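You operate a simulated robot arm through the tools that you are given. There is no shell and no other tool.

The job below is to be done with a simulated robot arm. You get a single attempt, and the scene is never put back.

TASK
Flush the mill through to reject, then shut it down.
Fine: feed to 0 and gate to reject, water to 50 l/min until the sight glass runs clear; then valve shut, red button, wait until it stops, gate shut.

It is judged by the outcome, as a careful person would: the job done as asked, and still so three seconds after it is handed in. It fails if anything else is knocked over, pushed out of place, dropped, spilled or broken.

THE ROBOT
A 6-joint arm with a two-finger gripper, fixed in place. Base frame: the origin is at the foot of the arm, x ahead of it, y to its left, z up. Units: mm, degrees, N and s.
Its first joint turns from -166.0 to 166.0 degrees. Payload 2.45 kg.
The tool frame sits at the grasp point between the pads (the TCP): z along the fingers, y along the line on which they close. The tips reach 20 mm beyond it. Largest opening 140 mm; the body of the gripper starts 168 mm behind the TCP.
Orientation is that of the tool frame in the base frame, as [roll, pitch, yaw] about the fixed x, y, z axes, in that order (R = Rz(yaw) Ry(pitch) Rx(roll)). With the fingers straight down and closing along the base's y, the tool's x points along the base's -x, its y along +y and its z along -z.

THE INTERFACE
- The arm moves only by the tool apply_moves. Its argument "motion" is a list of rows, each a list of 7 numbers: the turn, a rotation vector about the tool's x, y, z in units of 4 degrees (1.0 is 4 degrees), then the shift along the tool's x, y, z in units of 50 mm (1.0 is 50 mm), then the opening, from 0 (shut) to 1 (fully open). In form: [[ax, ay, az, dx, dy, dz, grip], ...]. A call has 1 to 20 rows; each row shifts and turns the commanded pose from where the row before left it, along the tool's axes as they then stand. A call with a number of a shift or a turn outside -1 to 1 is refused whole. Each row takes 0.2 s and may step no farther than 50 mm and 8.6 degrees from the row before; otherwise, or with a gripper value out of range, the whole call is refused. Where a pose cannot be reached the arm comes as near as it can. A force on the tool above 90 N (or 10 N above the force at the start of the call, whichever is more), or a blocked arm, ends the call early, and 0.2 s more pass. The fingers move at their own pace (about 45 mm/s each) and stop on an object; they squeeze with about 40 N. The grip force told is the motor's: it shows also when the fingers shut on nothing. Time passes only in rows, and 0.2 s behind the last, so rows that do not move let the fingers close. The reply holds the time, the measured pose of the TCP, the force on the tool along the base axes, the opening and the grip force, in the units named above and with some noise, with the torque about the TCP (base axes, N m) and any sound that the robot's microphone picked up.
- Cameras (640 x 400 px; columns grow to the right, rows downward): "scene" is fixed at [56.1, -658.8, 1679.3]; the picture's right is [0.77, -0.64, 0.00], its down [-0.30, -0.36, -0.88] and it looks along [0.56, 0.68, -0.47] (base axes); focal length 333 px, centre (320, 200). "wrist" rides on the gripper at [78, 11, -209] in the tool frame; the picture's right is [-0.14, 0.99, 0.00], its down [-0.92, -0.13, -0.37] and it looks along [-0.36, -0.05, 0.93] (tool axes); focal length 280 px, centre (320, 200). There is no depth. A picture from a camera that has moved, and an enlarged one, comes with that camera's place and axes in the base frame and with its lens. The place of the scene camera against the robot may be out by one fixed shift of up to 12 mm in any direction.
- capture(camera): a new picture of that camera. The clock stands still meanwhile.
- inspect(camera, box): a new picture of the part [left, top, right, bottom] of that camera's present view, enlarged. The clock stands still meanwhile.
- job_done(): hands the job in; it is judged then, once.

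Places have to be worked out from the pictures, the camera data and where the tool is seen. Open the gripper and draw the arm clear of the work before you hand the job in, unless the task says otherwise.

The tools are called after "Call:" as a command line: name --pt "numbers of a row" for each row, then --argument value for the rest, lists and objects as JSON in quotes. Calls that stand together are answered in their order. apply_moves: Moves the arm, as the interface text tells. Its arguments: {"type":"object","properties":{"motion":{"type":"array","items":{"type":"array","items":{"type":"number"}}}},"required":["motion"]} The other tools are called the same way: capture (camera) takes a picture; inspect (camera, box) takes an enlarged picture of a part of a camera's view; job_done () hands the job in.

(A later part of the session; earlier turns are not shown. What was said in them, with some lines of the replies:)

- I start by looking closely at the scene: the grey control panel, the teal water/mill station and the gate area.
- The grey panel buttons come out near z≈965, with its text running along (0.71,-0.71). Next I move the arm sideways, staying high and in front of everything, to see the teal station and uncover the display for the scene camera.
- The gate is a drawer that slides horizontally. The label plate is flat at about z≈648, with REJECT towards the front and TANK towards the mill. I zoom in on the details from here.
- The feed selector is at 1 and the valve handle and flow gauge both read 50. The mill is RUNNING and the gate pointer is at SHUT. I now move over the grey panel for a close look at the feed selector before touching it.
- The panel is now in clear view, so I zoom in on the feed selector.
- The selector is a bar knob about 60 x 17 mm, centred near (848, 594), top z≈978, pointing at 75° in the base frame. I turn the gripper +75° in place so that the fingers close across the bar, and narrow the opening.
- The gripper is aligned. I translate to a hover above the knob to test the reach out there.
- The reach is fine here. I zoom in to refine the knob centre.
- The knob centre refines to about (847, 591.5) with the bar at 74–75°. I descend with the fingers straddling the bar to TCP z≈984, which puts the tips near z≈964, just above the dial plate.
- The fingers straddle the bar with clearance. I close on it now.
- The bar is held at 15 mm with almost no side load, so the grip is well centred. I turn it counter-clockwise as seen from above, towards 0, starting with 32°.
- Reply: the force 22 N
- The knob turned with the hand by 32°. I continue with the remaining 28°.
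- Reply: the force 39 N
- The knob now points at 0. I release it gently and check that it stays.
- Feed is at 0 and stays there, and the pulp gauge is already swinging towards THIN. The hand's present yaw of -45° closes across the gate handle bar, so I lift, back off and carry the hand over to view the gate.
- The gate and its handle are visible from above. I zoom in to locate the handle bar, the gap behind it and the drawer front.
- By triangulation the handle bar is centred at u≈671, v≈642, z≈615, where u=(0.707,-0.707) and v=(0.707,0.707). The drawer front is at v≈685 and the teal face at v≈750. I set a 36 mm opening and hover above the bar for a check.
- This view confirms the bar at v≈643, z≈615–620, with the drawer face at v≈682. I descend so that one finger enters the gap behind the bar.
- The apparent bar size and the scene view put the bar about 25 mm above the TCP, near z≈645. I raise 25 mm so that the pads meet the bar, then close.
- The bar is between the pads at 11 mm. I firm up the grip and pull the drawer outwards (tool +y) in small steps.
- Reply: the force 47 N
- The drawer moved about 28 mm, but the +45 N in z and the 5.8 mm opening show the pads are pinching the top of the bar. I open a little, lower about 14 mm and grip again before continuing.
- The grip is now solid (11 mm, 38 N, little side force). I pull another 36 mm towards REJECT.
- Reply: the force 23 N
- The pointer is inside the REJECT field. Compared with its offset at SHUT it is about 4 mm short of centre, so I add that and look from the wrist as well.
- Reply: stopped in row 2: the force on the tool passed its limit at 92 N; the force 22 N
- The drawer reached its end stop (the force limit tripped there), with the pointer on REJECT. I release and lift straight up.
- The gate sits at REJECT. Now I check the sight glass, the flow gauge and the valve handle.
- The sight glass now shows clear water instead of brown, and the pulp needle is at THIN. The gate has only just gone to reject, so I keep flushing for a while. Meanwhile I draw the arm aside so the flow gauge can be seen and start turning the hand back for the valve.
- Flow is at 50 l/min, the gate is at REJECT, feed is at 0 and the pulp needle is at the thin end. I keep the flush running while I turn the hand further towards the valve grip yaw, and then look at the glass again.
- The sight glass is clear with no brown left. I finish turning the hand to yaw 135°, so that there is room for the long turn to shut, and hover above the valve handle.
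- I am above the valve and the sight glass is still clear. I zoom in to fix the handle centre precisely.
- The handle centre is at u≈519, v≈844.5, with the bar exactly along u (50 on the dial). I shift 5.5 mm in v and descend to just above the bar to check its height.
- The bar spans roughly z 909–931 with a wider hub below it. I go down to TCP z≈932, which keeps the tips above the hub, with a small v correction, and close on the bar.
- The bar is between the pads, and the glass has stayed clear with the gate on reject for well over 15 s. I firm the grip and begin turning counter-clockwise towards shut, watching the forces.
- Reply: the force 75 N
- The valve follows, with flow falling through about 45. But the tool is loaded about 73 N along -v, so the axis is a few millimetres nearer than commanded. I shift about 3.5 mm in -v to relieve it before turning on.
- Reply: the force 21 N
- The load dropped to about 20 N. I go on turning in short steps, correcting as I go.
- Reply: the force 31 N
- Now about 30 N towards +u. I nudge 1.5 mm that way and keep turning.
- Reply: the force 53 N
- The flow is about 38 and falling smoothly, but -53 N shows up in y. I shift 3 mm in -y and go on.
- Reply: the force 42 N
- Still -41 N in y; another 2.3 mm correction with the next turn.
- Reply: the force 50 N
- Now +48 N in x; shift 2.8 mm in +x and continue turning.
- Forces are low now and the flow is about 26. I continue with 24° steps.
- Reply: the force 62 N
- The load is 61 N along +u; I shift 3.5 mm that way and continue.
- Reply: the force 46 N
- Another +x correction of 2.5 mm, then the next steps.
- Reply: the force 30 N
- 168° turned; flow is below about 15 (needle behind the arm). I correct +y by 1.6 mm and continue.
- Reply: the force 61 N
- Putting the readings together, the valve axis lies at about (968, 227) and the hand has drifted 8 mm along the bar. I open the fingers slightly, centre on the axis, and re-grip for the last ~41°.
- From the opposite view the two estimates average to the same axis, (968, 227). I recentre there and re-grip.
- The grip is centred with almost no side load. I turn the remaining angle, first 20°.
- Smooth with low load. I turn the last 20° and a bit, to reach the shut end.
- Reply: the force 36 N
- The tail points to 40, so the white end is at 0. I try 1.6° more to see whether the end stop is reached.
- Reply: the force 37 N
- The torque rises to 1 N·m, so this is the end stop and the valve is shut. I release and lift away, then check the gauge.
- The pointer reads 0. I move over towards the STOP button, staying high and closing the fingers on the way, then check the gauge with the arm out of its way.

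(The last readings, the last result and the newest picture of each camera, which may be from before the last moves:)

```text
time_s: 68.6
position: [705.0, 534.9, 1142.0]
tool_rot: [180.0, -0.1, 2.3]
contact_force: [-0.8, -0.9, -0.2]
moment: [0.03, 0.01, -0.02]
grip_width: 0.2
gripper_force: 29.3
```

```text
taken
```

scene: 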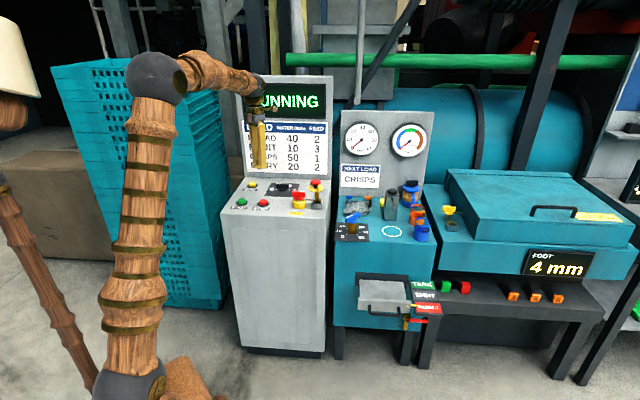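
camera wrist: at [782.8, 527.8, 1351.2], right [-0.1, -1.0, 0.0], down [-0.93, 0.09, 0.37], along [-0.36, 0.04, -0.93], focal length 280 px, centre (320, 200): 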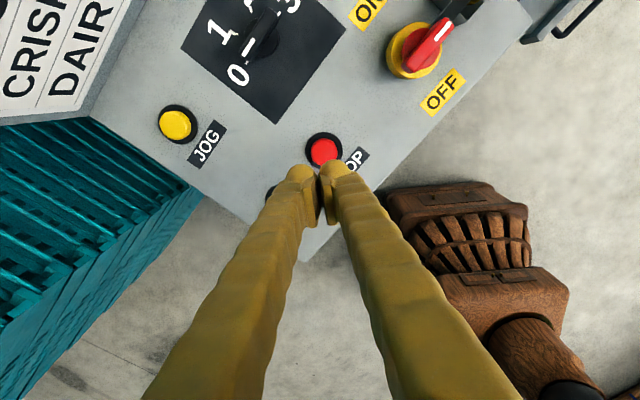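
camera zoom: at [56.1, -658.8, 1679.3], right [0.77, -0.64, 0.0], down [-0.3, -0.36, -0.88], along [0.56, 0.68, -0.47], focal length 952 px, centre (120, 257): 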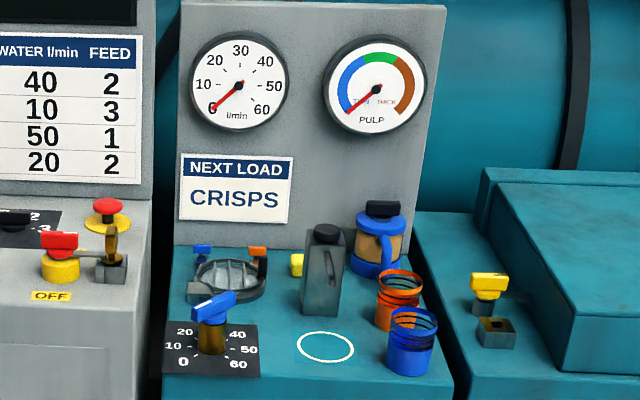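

Flow reads 0, the glass is clear and the mill is still RUNNING. The STOP button sits at about (701, 530.5); I centre over it with closed fingers and come down to just above it.

Call:
apply_moves --pt "0 0 0 -0.072 0.097 0.7 0" --pt "0 0 0 0 0 0.8 0" --pt "0 0 0 0 0 0.8 0" --pt "0 0 0 0 0 0.6 0"

Call:
capture --camera "wrist"

Call:
inspect --camera "scene" --box '[230, 160, 330, 220]'

```text
time_s: 69.6
position: [697.6, 531.9, 997.9]
tool_rot: [-179.8, -0.2, 2.2]
contact_force: [-0.6, -0.5, 0.8]
moment: [0.01, 0.02, 0.01]
grip_width: 0.0
gripper_force: 29.2
```

```text
taken
camera wrist: at [776.2, 523.3, 1206.1], right [-0.1, -1.0, 0.0], down [-0.93, 0.09, 0.37], along [-0.36, 0.04, -0.93], focal length 280 px, centre (320, 200)
```

wrist: 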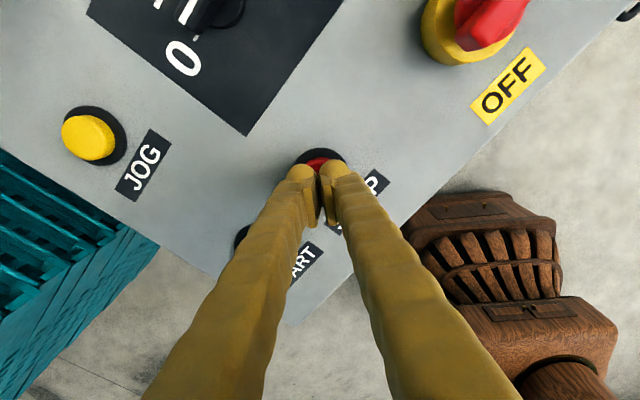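

```text
6.40 times, centred on (280, 190) of scene
camera zoom: at [56.1, -658.8, 1679.3], right [0.77, -0.64, 0.0], down [-0.3, -0.36, -0.88], along [0.56, 0.68, -0.47], focal length 2134 px, centre (576, 264)
```

zoom: 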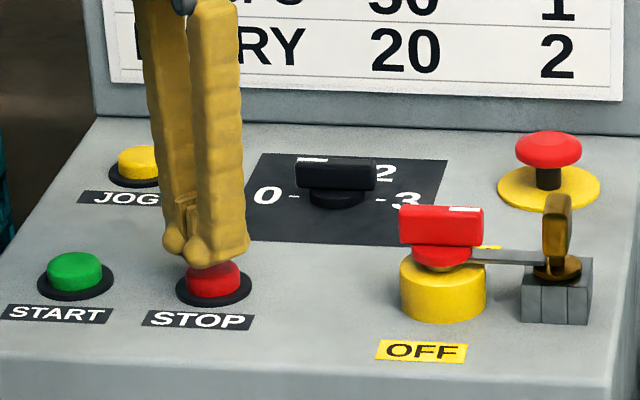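

The tips are just above the button, about 5 mm off in u. I correct that and come down in small steps to press.

Call:
apply_moves --pt "0 0 0 0.073 0.063 0 0" --pt "0 0 0 0 0 0.16 0" --pt "0 0 0 0 0 0.08 0" --pt "0 0 0 0 0 0.06 0"

Call:
inspect --camera "scene" --box '[230, 160, 330, 220]'

```text
time_s: 70.6
position: [701.4, 526.1, 981.6]
tool_rot: [180.0, -0.2, 2.3]
contact_force: [-1.1, 1.6, 3.2]
moment: [0.01, 0.05, -0.03]
grip_width: 6.2
gripper_force: 29.4
heard: click
```

```text
6.40 times, centred on (280, 190) of scene
camera zoom: at [56.1, -658.8, 1679.3], right [0.77, -0.64, 0.0], down [-0.3, -0.36, -0.88], along [0.56, 0.68, -0.47], focal length 2134 px, centre (576, 264)
```

zoom: 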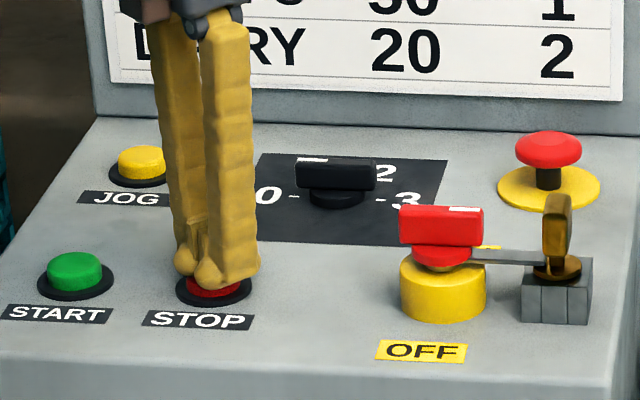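

A click was heard and the button went down. I lift off and look at the display.

Call:
apply_moves --pt "0 0 0 0 0 -0.4 0" --pt "0 0 0 0 0 -0.8 0" --pt "0 0 0 0 0 -0.9 0" --pt "0 0 0 0 0 -0.9 0"

Call:
capture --camera "scene"

Call:
inspect --camera "scene" --box '[225, 70, 345, 220]'

```text
time_s: 71.6
position: [702.0, 526.4, 1130.0]
tool_rot: [180.0, -0.1, 2.2]
contact_force: [0.0, 0.8, 0.1]
moment: [-0.01, 0.01, 0.04]
grip_width: 0.0
gripper_force: 29.4
```

```text
taken
```

scene: 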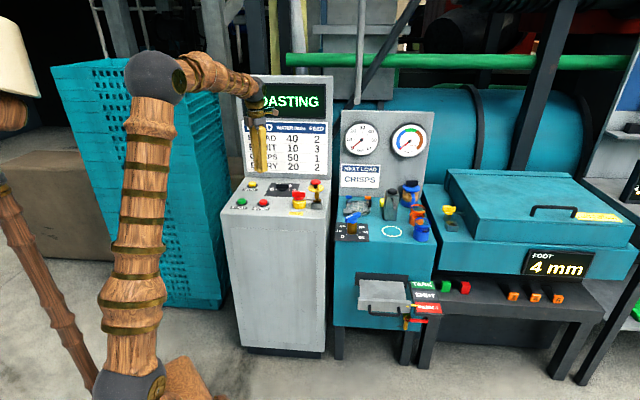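

```text
2.67 times, centred on (285, 145) of scene
camera zoom: at [56.1, -658.8, 1679.3], right [0.77, -0.64, 0.0], down [-0.3, -0.36, -0.88], along [0.56, 0.68, -0.47], focal length 889 px, centre (413, 347)
```

zoom: 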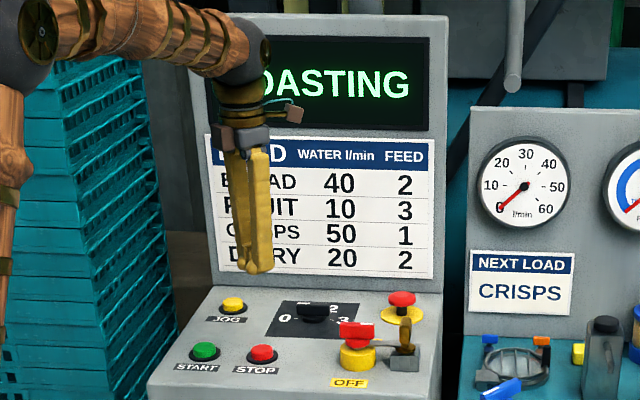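

The display says COASTING. While it runs down I turn the hand back to yaw -45° for the gate handle and draw back from the panel.

Call:
apply_moves --pt "0 0 1 0 0 0 0.1" --pt "0 0 1 0 0 0 0.2" --pt "0 0 1 0 0 0 0.257" --pt "0 0 1 0 0 0 0.257" --pt "0 0 1 0 0 0 0.257" --pt "0 0 1 0 0 0 0.257" --pt "0 0 1 0 0 0 0.257" --pt "0 0 1 0 0 0 0.257" --pt "0 0 1 0 0 0 0.257" --pt "0 0 1 0 0 0 0.257" --pt "0 0 1 0 0 0 0.257" --pt "0 0 0.8 0 0 0 0.257" --pt "0 0 0 0 0.88 0 0.257" --pt "0 0 0 0 0.88 0 0.257" --pt "0 0 0 0 0.88 0 0.257" --pt "0 0 0 0 0.88 0 0.257" --pt "0 0 0 0 0.88 0 0.257" --pt "0 0 0 0 0.88 0 0.257" --pt "0 0 0 0 0.88 0 0.257"

Call:
capture --camera "scene"

```text
time_s: 75.6
position: [483.8, 308.3, 1129.6]
tool_rot: [-179.9, 0.0, -45.0]
contact_force: [-0.2, -0.5, 0.0]
moment: [0.02, 0.01, 0.03]
grip_width: 36.0
gripper_force: 0.0
```

```text
taken
```

scene: 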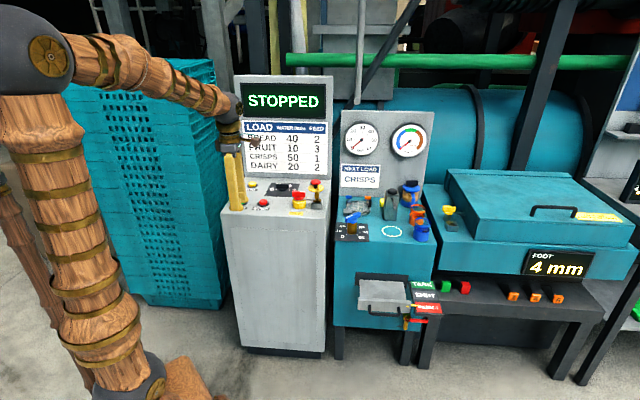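

The display reads STOPPED. Now I carry the hand to a hover over the gate handle at its REJECT position (u≈672, v≈571).

Call:
apply_moves --pt "0 0 0 0.731 -0.015 0.533 0.257" --pt "0 0 0 0.731 -0.015 0.533 0.257" --pt "0 0 0 0.731 -0.015 0.533 0.257" --pt "0 0 0 0.731 -0.015 0.533 0.257" --pt "0 0 0 0.731 -0.015 0.533 0.257" --pt "0 0 0 0.731 -0.015 0.533 0.257" --pt "0 0 0 0.731 -0.015 0.533 0.257" --pt "0 0 0 0.731 -0.015 0.533 0.257" --pt "0 0 0 0.731 -0.015 0.533 0.257" --pt "0 0 0 0.731 -0.015 0.533 0.257" --pt "0 0 0 0.731 -0.015 0.533 0.257" --pt "0 0 0 0.731 -0.015 0.533 0.257" --pt "0 0 0 0.731 -0.015 0.533 0.257" --pt "0 0 0 0.731 -0.015 0.533 0.257" --pt "0 0 0 0.731 -0.015 0.533 0.257"

Call:
capture --camera "wrist"

Call:
inspect --camera "scene" --box '[340, 230, 450, 330]'

```text
time_s: 78.8
position: [882.3, -70.6, 731.6]
tool_rot: [-179.7, -0.1, -44.8]
contact_force: [0.0, -0.3, -0.3]
moment: [0.01, -0.03, 0.0]
grip_width: 36.1
gripper_force: 0.0
```

```text
taken
camera wrist: at [930.6, -133.3, 939.9], right [-0.8, -0.6, 0.0], down [-0.56, 0.74, 0.37], along [-0.22, 0.29, -0.93], focal length 280 px, centre (320, 200)
```

wrist: 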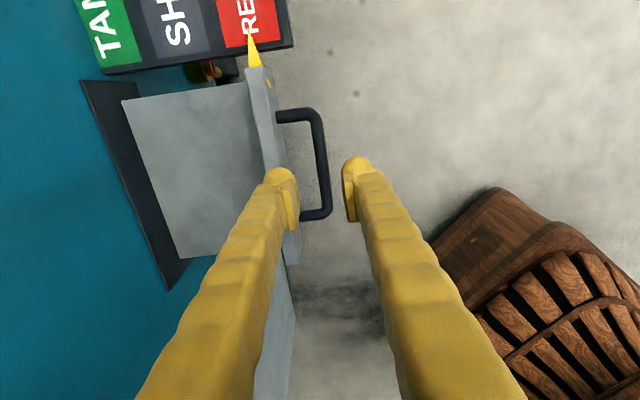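

```text
4.00 times, centred on (395, 280) of scene
camera zoom: at [56.1, -658.8, 1679.3], right [0.77, -0.64, 0.0], down [-0.3, -0.36, -0.88], along [0.56, 0.68, -0.47], focal length 1333 px, centre (20, -120)
```

zoom: 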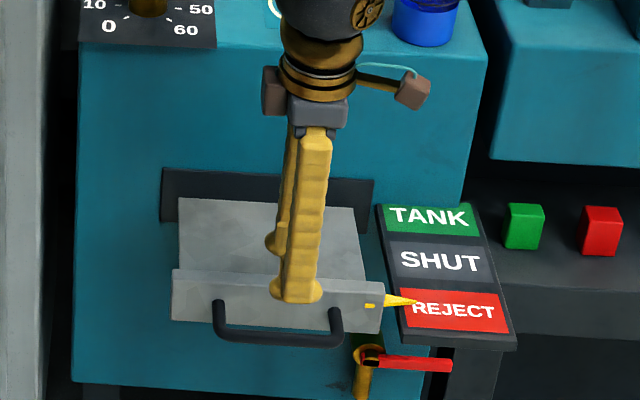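

The view matches the earlier approach. I shift 3 mm outwards and descend around the bar, then close.

Call:
apply_moves --pt "0 0 0 -0.01 0.06 0.6 0.257" --pt "0 0 0 0 0 0.7 0.257" --pt "0 0 0 0 0 0.5 0.257" --pt "0 0 0 0 0 0.23 0.257" --pt "0 0 0 0 0 0 0.2" --pt "0 0 0 0 0 0 0.12" --pt "0 0 0 0 0 0 0.05" --pt "0 0 0 0 0 0 0.03" --pt "0 0 0 0 0 0 0.03"

Call:
inspect --camera "scene" --box '[340, 230, 450, 330]'

Call:
capture --camera "wrist"

```text
time_s: 80.8
position: [879.1, -71.1, 630.4]
tool_rot: [-179.9, -0.1, -44.9]
contact_force: [7.2, 9.0, -5.0]
moment: [0.03, -0.08, -0.71]
grip_width: 10.8
gripper_force: 38.4
```

```text
4.00 times, centred on (395, 280) of scene
camera zoom: at [56.1, -658.8, 1679.3], right [0.77, -0.64, 0.0], down [-0.3, -0.36, -0.88], along [0.56, 0.68, -0.47], focal length 1333 px, centre (20, -120)
```

zoom: 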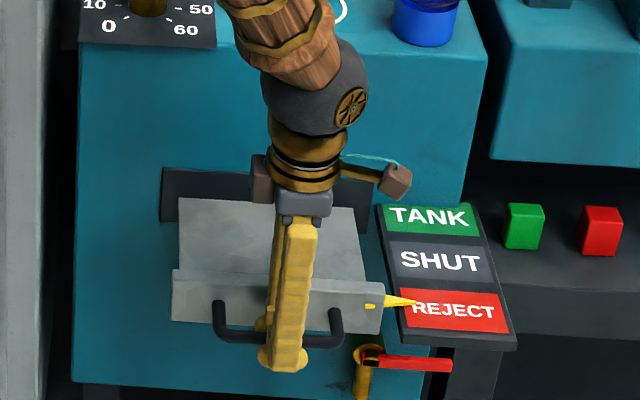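

```text
taken
camera wrist: at [926.8, -133.5, 838.1], right [-0.8, -0.6, 0.0], down [-0.56, 0.74, 0.37], along [-0.22, 0.29, -0.93], focal length 280 px, centre (320, 200)
```

wrist: 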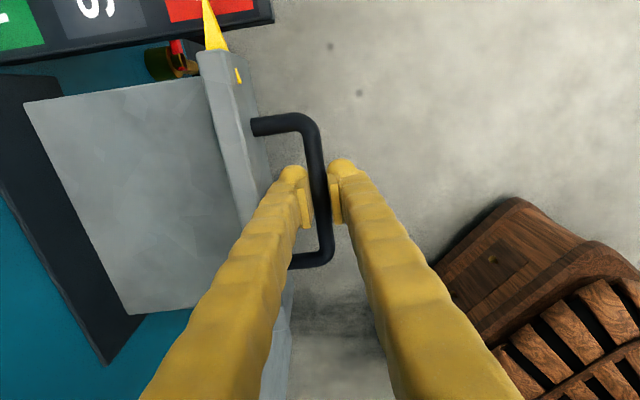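

The handle is held well (10.8 mm, 38 N). I push it in by 60 mm first and check the pointer, since SHUT lies midway and must not be overshot.

Call:
apply_moves --pt "0 0 0 0 -0.3 0 0.03" --pt "0 0 0 0 -0.3 0 0.03" --pt "0 0 0 0 -0.3 0 0.03" --pt "0 0 0 0 -0.3 0 0.03" --pt "0 0 0 0 0 0 0.03"

Call:
inspect --camera "scene" --box '[340, 230, 450, 330]'

Call:
capture --camera "wrist"

```text
time_s: 82.0
position: [921.5, -28.6, 628.8]
tool_rot: [-179.9, 0.0, -45.1]
contact_force: [-5.7, 6.4, -20.5]
moment: [0.13, 0.09, -0.85]
grip_width: 10.8
gripper_force: 37.9
```

```text
4.00 times, centred on (395, 280) of scene
camera zoom: at [56.1, -658.8, 1679.3], right [0.77, -0.64, 0.0], down [-0.3, -0.36, -0.88], along [0.56, 0.68, -0.47], focal length 1333 px, centre (20, -120)
```

zoom: 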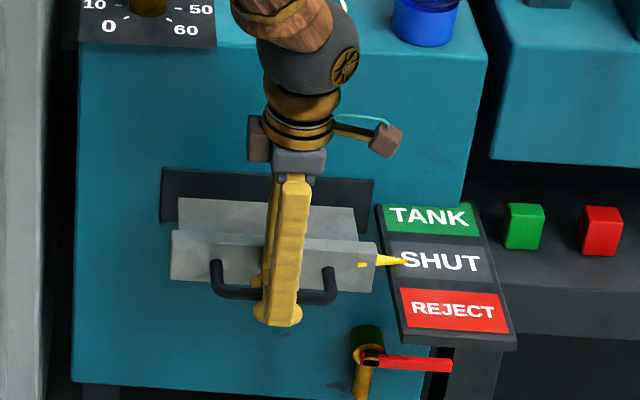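

```text
taken
camera wrist: at [969.1, -91.6, 837.9], right [-0.8, -0.6, 0.0], down [-0.56, 0.74, 0.37], along [-0.22, 0.29, -0.93], focal length 280 px, centre (320, 200)
```

wrist: 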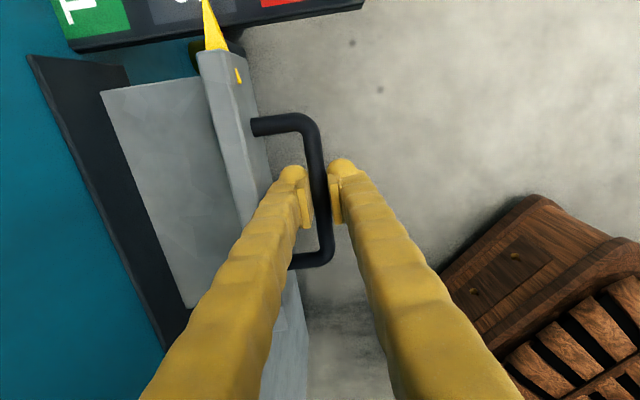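

The pointer is at SHUT but about 6 px lower than its original rest position. I push 6.5 mm more and compare.

Call:
apply_moves --pt "0 0 0 0 -0.13 0 0.03" --pt "0 0 0 0 0 0 0.03"

Call:
inspect --camera "scene" --box '[340, 230, 450, 330]'

Call:
inspect --camera "scene" --box '[370, 260, 450, 330]'

```text
time_s: 82.6
position: [926.5, -24.0, 629.4]
tool_rot: [-180.0, 0.0, -45.0]
contact_force: [-5.4, 10.6, -26.6]
moment: [0.03, -0.01, -0.81]
grip_width: 10.8
gripper_force: 37.8
```

```text
4.00 times, centred on (395, 280) of scene
camera zoom: at [56.1, -658.8, 1679.3], right [0.77, -0.64, 0.0], down [-0.3, -0.36, -0.88], along [0.56, 0.68, -0.47], focal length 1333 px, centre (20, -120)
```

zoom: 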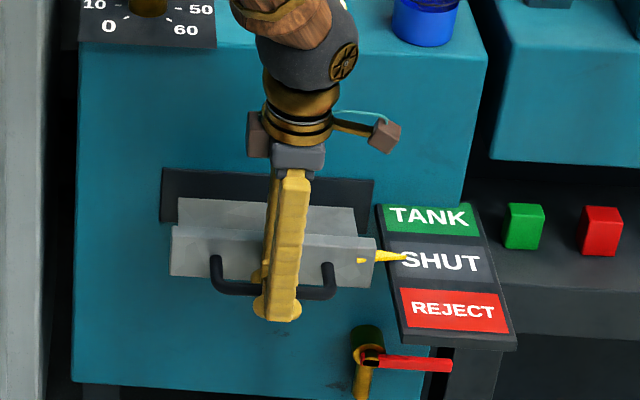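

```text
5.71 times, centred on (410, 295) of scene
camera zoom: at [56.1, -658.8, 1679.3], right [0.77, -0.64, 0.0], down [-0.3, -0.36, -0.88], along [0.56, 0.68, -0.47], focal length 1905 px, centre (-194, -343)
```

zoom: 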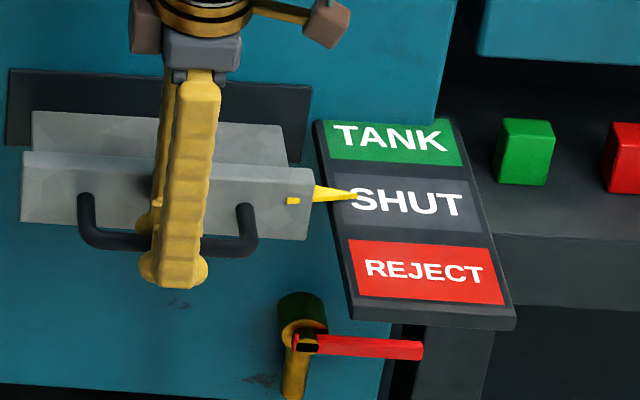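

I compare against the very first gate picture using the identical crop.

Call:
inspect --camera "scene" --box '[350, 260, 460, 340]'

```text
5.00 times, centred on (405, 300) of scene
camera zoom: at [56.1, -658.8, 1679.3], right [0.77, -0.64, 0.0], down [-0.3, -0.36, -0.88], along [0.56, 0.68, -0.47], focal length 1667 px, centre (-105, -300)
```

zoom: 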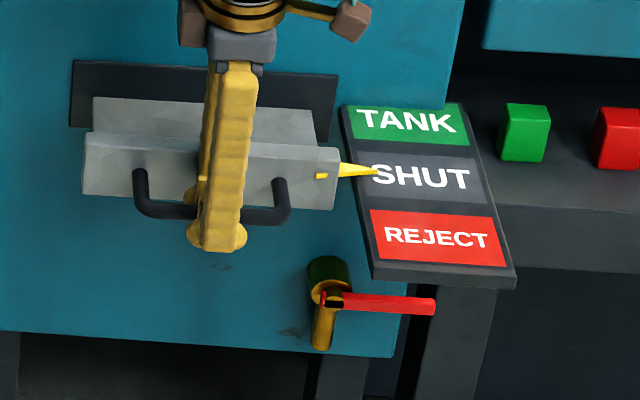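

It sits about 4 px (≈4 mm) short of the original rest position, so I push 4 mm more.

Call:
apply_moves --pt "0 0 0 0 -0.08 0 0.03" --pt "0 0 0 0 0 0 0.03"

Call:
inspect --camera "scene" --box '[350, 260, 460, 340]'

```text
time_s: 83.2
position: [928.0, -21.2, 629.9]
tool_rot: [-179.9, 0.0, -44.9]
contact_force: [-10.7, 9.7, -24.7]
moment: [0.08, 0.11, -0.82]
grip_width: 10.7
gripper_force: 37.9
```

```text
5.00 times, centred on (405, 300) of scene
camera zoom: at [56.1, -658.8, 1679.3], right [0.77, -0.64, 0.0], down [-0.3, -0.36, -0.88], along [0.56, 0.68, -0.47], focal length 1667 px, centre (-105, -300)
```

zoom: 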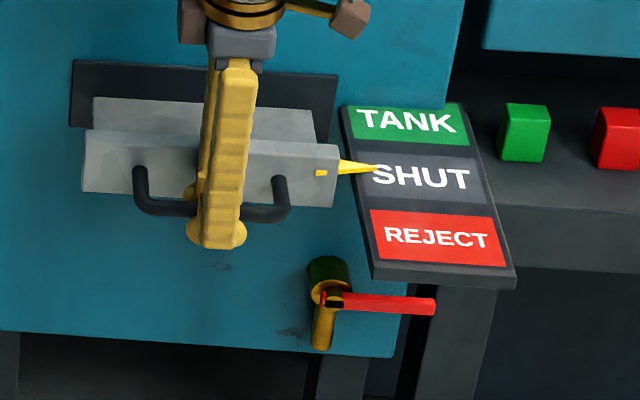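

This matches the original SHUT picture. I release the handle and lift straight up.

Call:
apply_moves --pt "0 0 0 0 0 0 0.12" --pt "0 0 0 0 0 0 0.22" --pt "0 0 0 0 0 0 0.25" --pt "0 0 0 0 0 -0.4 0.25" --pt "0 0 0 0 0 -0.8 0.25" --pt "0 0 0 0 0 -0.9 0.25" --pt "0 0 0 0 0 -0.9 0.25" --pt "0 0 0 0 0 -0.9 0.25" --pt "0 0 0 0 0 -0.9 0.25"

Call:
inspect --camera "scene" --box '[350, 260, 460, 340]'

Call:
capture --camera "wrist"

```text
time_s: 85.2
position: [926.3, -21.7, 869.3]
tool_rot: [-180.0, -0.1, -45.1]
contact_force: [0.5, -0.3, -1.8]
moment: [0.01, 0.04, 0.02]
grip_width: 35.2
gripper_force: 0.2
```

```text
5.00 times, centred on (405, 300) of scene
camera zoom: at [56.1, -658.8, 1679.3], right [0.77, -0.64, 0.0], down [-0.3, -0.36, -0.88], along [0.56, 0.68, -0.47], focal length 1667 px, centre (-105, -300)
```

zoom: 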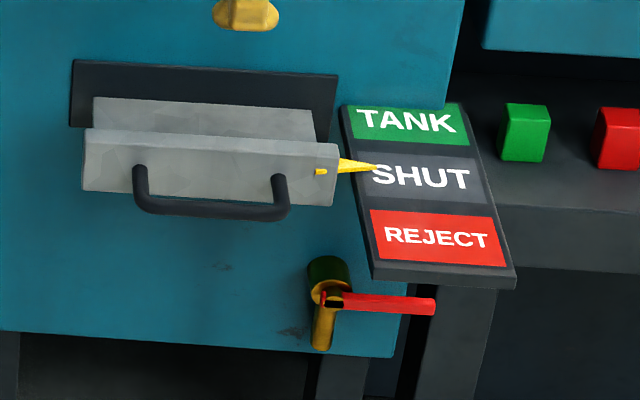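

```text
taken
camera wrist: at [975.2, -84.6, 1077.7], right [-0.8, -0.6, 0.0], down [-0.56, 0.74, 0.37], along [-0.22, 0.29, -0.93], focal length 280 px, centre (320, 200)
```

wrist: 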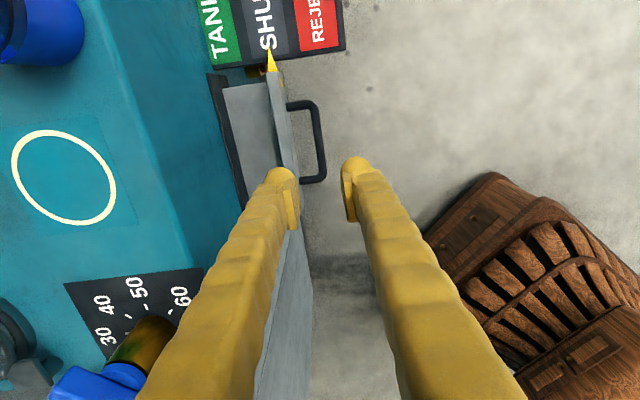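

The gate rests at SHUT. I draw the arm clear of the work, open the gripper and check everything once more.

Call:
apply_moves --pt "0 0 0 0 0.9 -0.2 0.4" --pt "0 0 0 0 0.9 -0.2 0.6" --pt "0 0 0 -0.2 0.7 -0.5 0.8" --pt "0 0 0 -0.8 0 -0.5 1" --pt "0 0 0 -0.8 0 -0.5 1" --pt "0 0 0 -0.8 0 -0.5 1" --pt "0 0 0 -0.8 0 -0.5 1" --pt "0 0 0 -0.8 0 -0.5 1" --pt "0 0 0 -0.8 0 -0.5 1" --pt "0 0 0 -0.8 0 -0.5 1" --pt "0 0 0 -0.8 0 -0.5 1"

Call:
capture --camera "scene"

Call:
inspect --camera "scene" --box '[225, 70, 345, 220]'

Call:
inspect --camera "scene" --box '[330, 110, 450, 250]'

Call:
inspect --camera "scene" --box '[350, 260, 460, 340]'

```text
time_s: 87.6
position: [605.5, 126.0, 1114.5]
tool_rot: [-180.0, -0.1, -45.0]
contact_force: [0.9, 0.4, 0.1]
moment: [0.01, -0.01, 0.01]
grip_width: 140.2
gripper_force: 0.0
```

```text
taken
```

scene: 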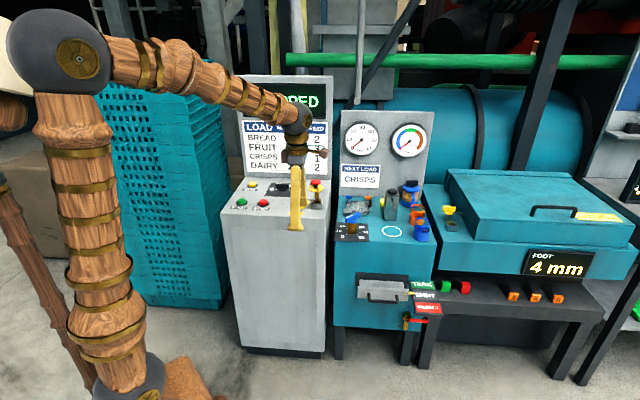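

```text
2.67 times, centred on (285, 145) of scene
camera zoom: at [56.1, -658.8, 1679.3], right [0.77, -0.64, 0.0], down [-0.3, -0.36, -0.88], along [0.56, 0.68, -0.47], focal length 889 px, centre (413, 347)
```

zoom: 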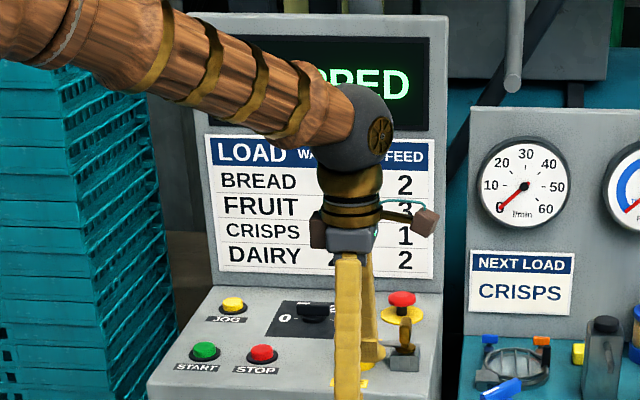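

```text
2.86 times, centred on (390, 180) of scene
camera zoom: at [56.1, -658.8, 1679.3], right [0.77, -0.64, 0.0], down [-0.3, -0.36, -0.88], along [0.56, 0.68, -0.47], focal length 952 px, centre (120, 257)
```

zoom: 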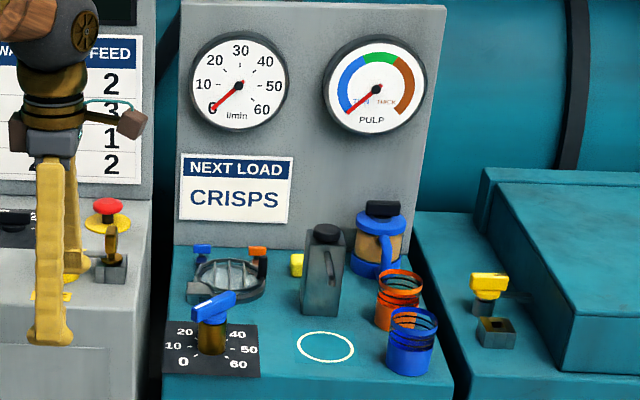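

```text
5.00 times, centred on (405, 300) of scene
camera zoom: at [56.1, -658.8, 1679.3], right [0.77, -0.64, 0.0], down [-0.3, -0.36, -0.88], along [0.56, 0.68, -0.47], focal length 1667 px, centre (-105, -300)
```

zoom: 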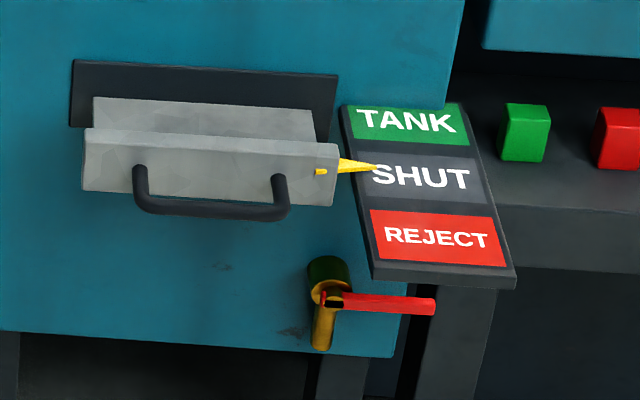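

Everything checks out. The display shows STOPPED, feed is at 0, flow is 0 with the valve handle at 0, the sight glass is clear and the gate is at SHUT. Nothing else was disturbed, and the gripper is open with the arm clear, so I hand the job in.

Call:
job_done

```text
The job is handed in.
```

I flushed the mill to reject and shut it down, in the order you gave. I've handed the job in but have had no verdict back.

1. **Feed:** the selector was turned from 1 to 0.
2. **Gate to reject:** I pulled the drawer out to its end stop, with the pointer on REJECT.
3. **Flush:** the water was already at 50 l/min when I started, so I left it there. The sight glass went from brown to clear within about 30 s of the start. I kept flushing to reject for nearly 20 s more before closing the valve.
4. **Valve:** I turned it to its end stop at 0, and the flow gauge reads 0.
5. **Red button:** I pressed STOP once. The display went from RUNNING to COASTING, and I waited until it read STOPPED.
6. **Gate shut:** I pushed it back until it matched the starting picture with the pointer on SHUT.

The sight glass started clearing while the gate was still shut, so the first part of the flush happened before the gate was on reject.

In the final pictures nothing else looked moved or spilled. The gripper is open and the arm is clear of the work.
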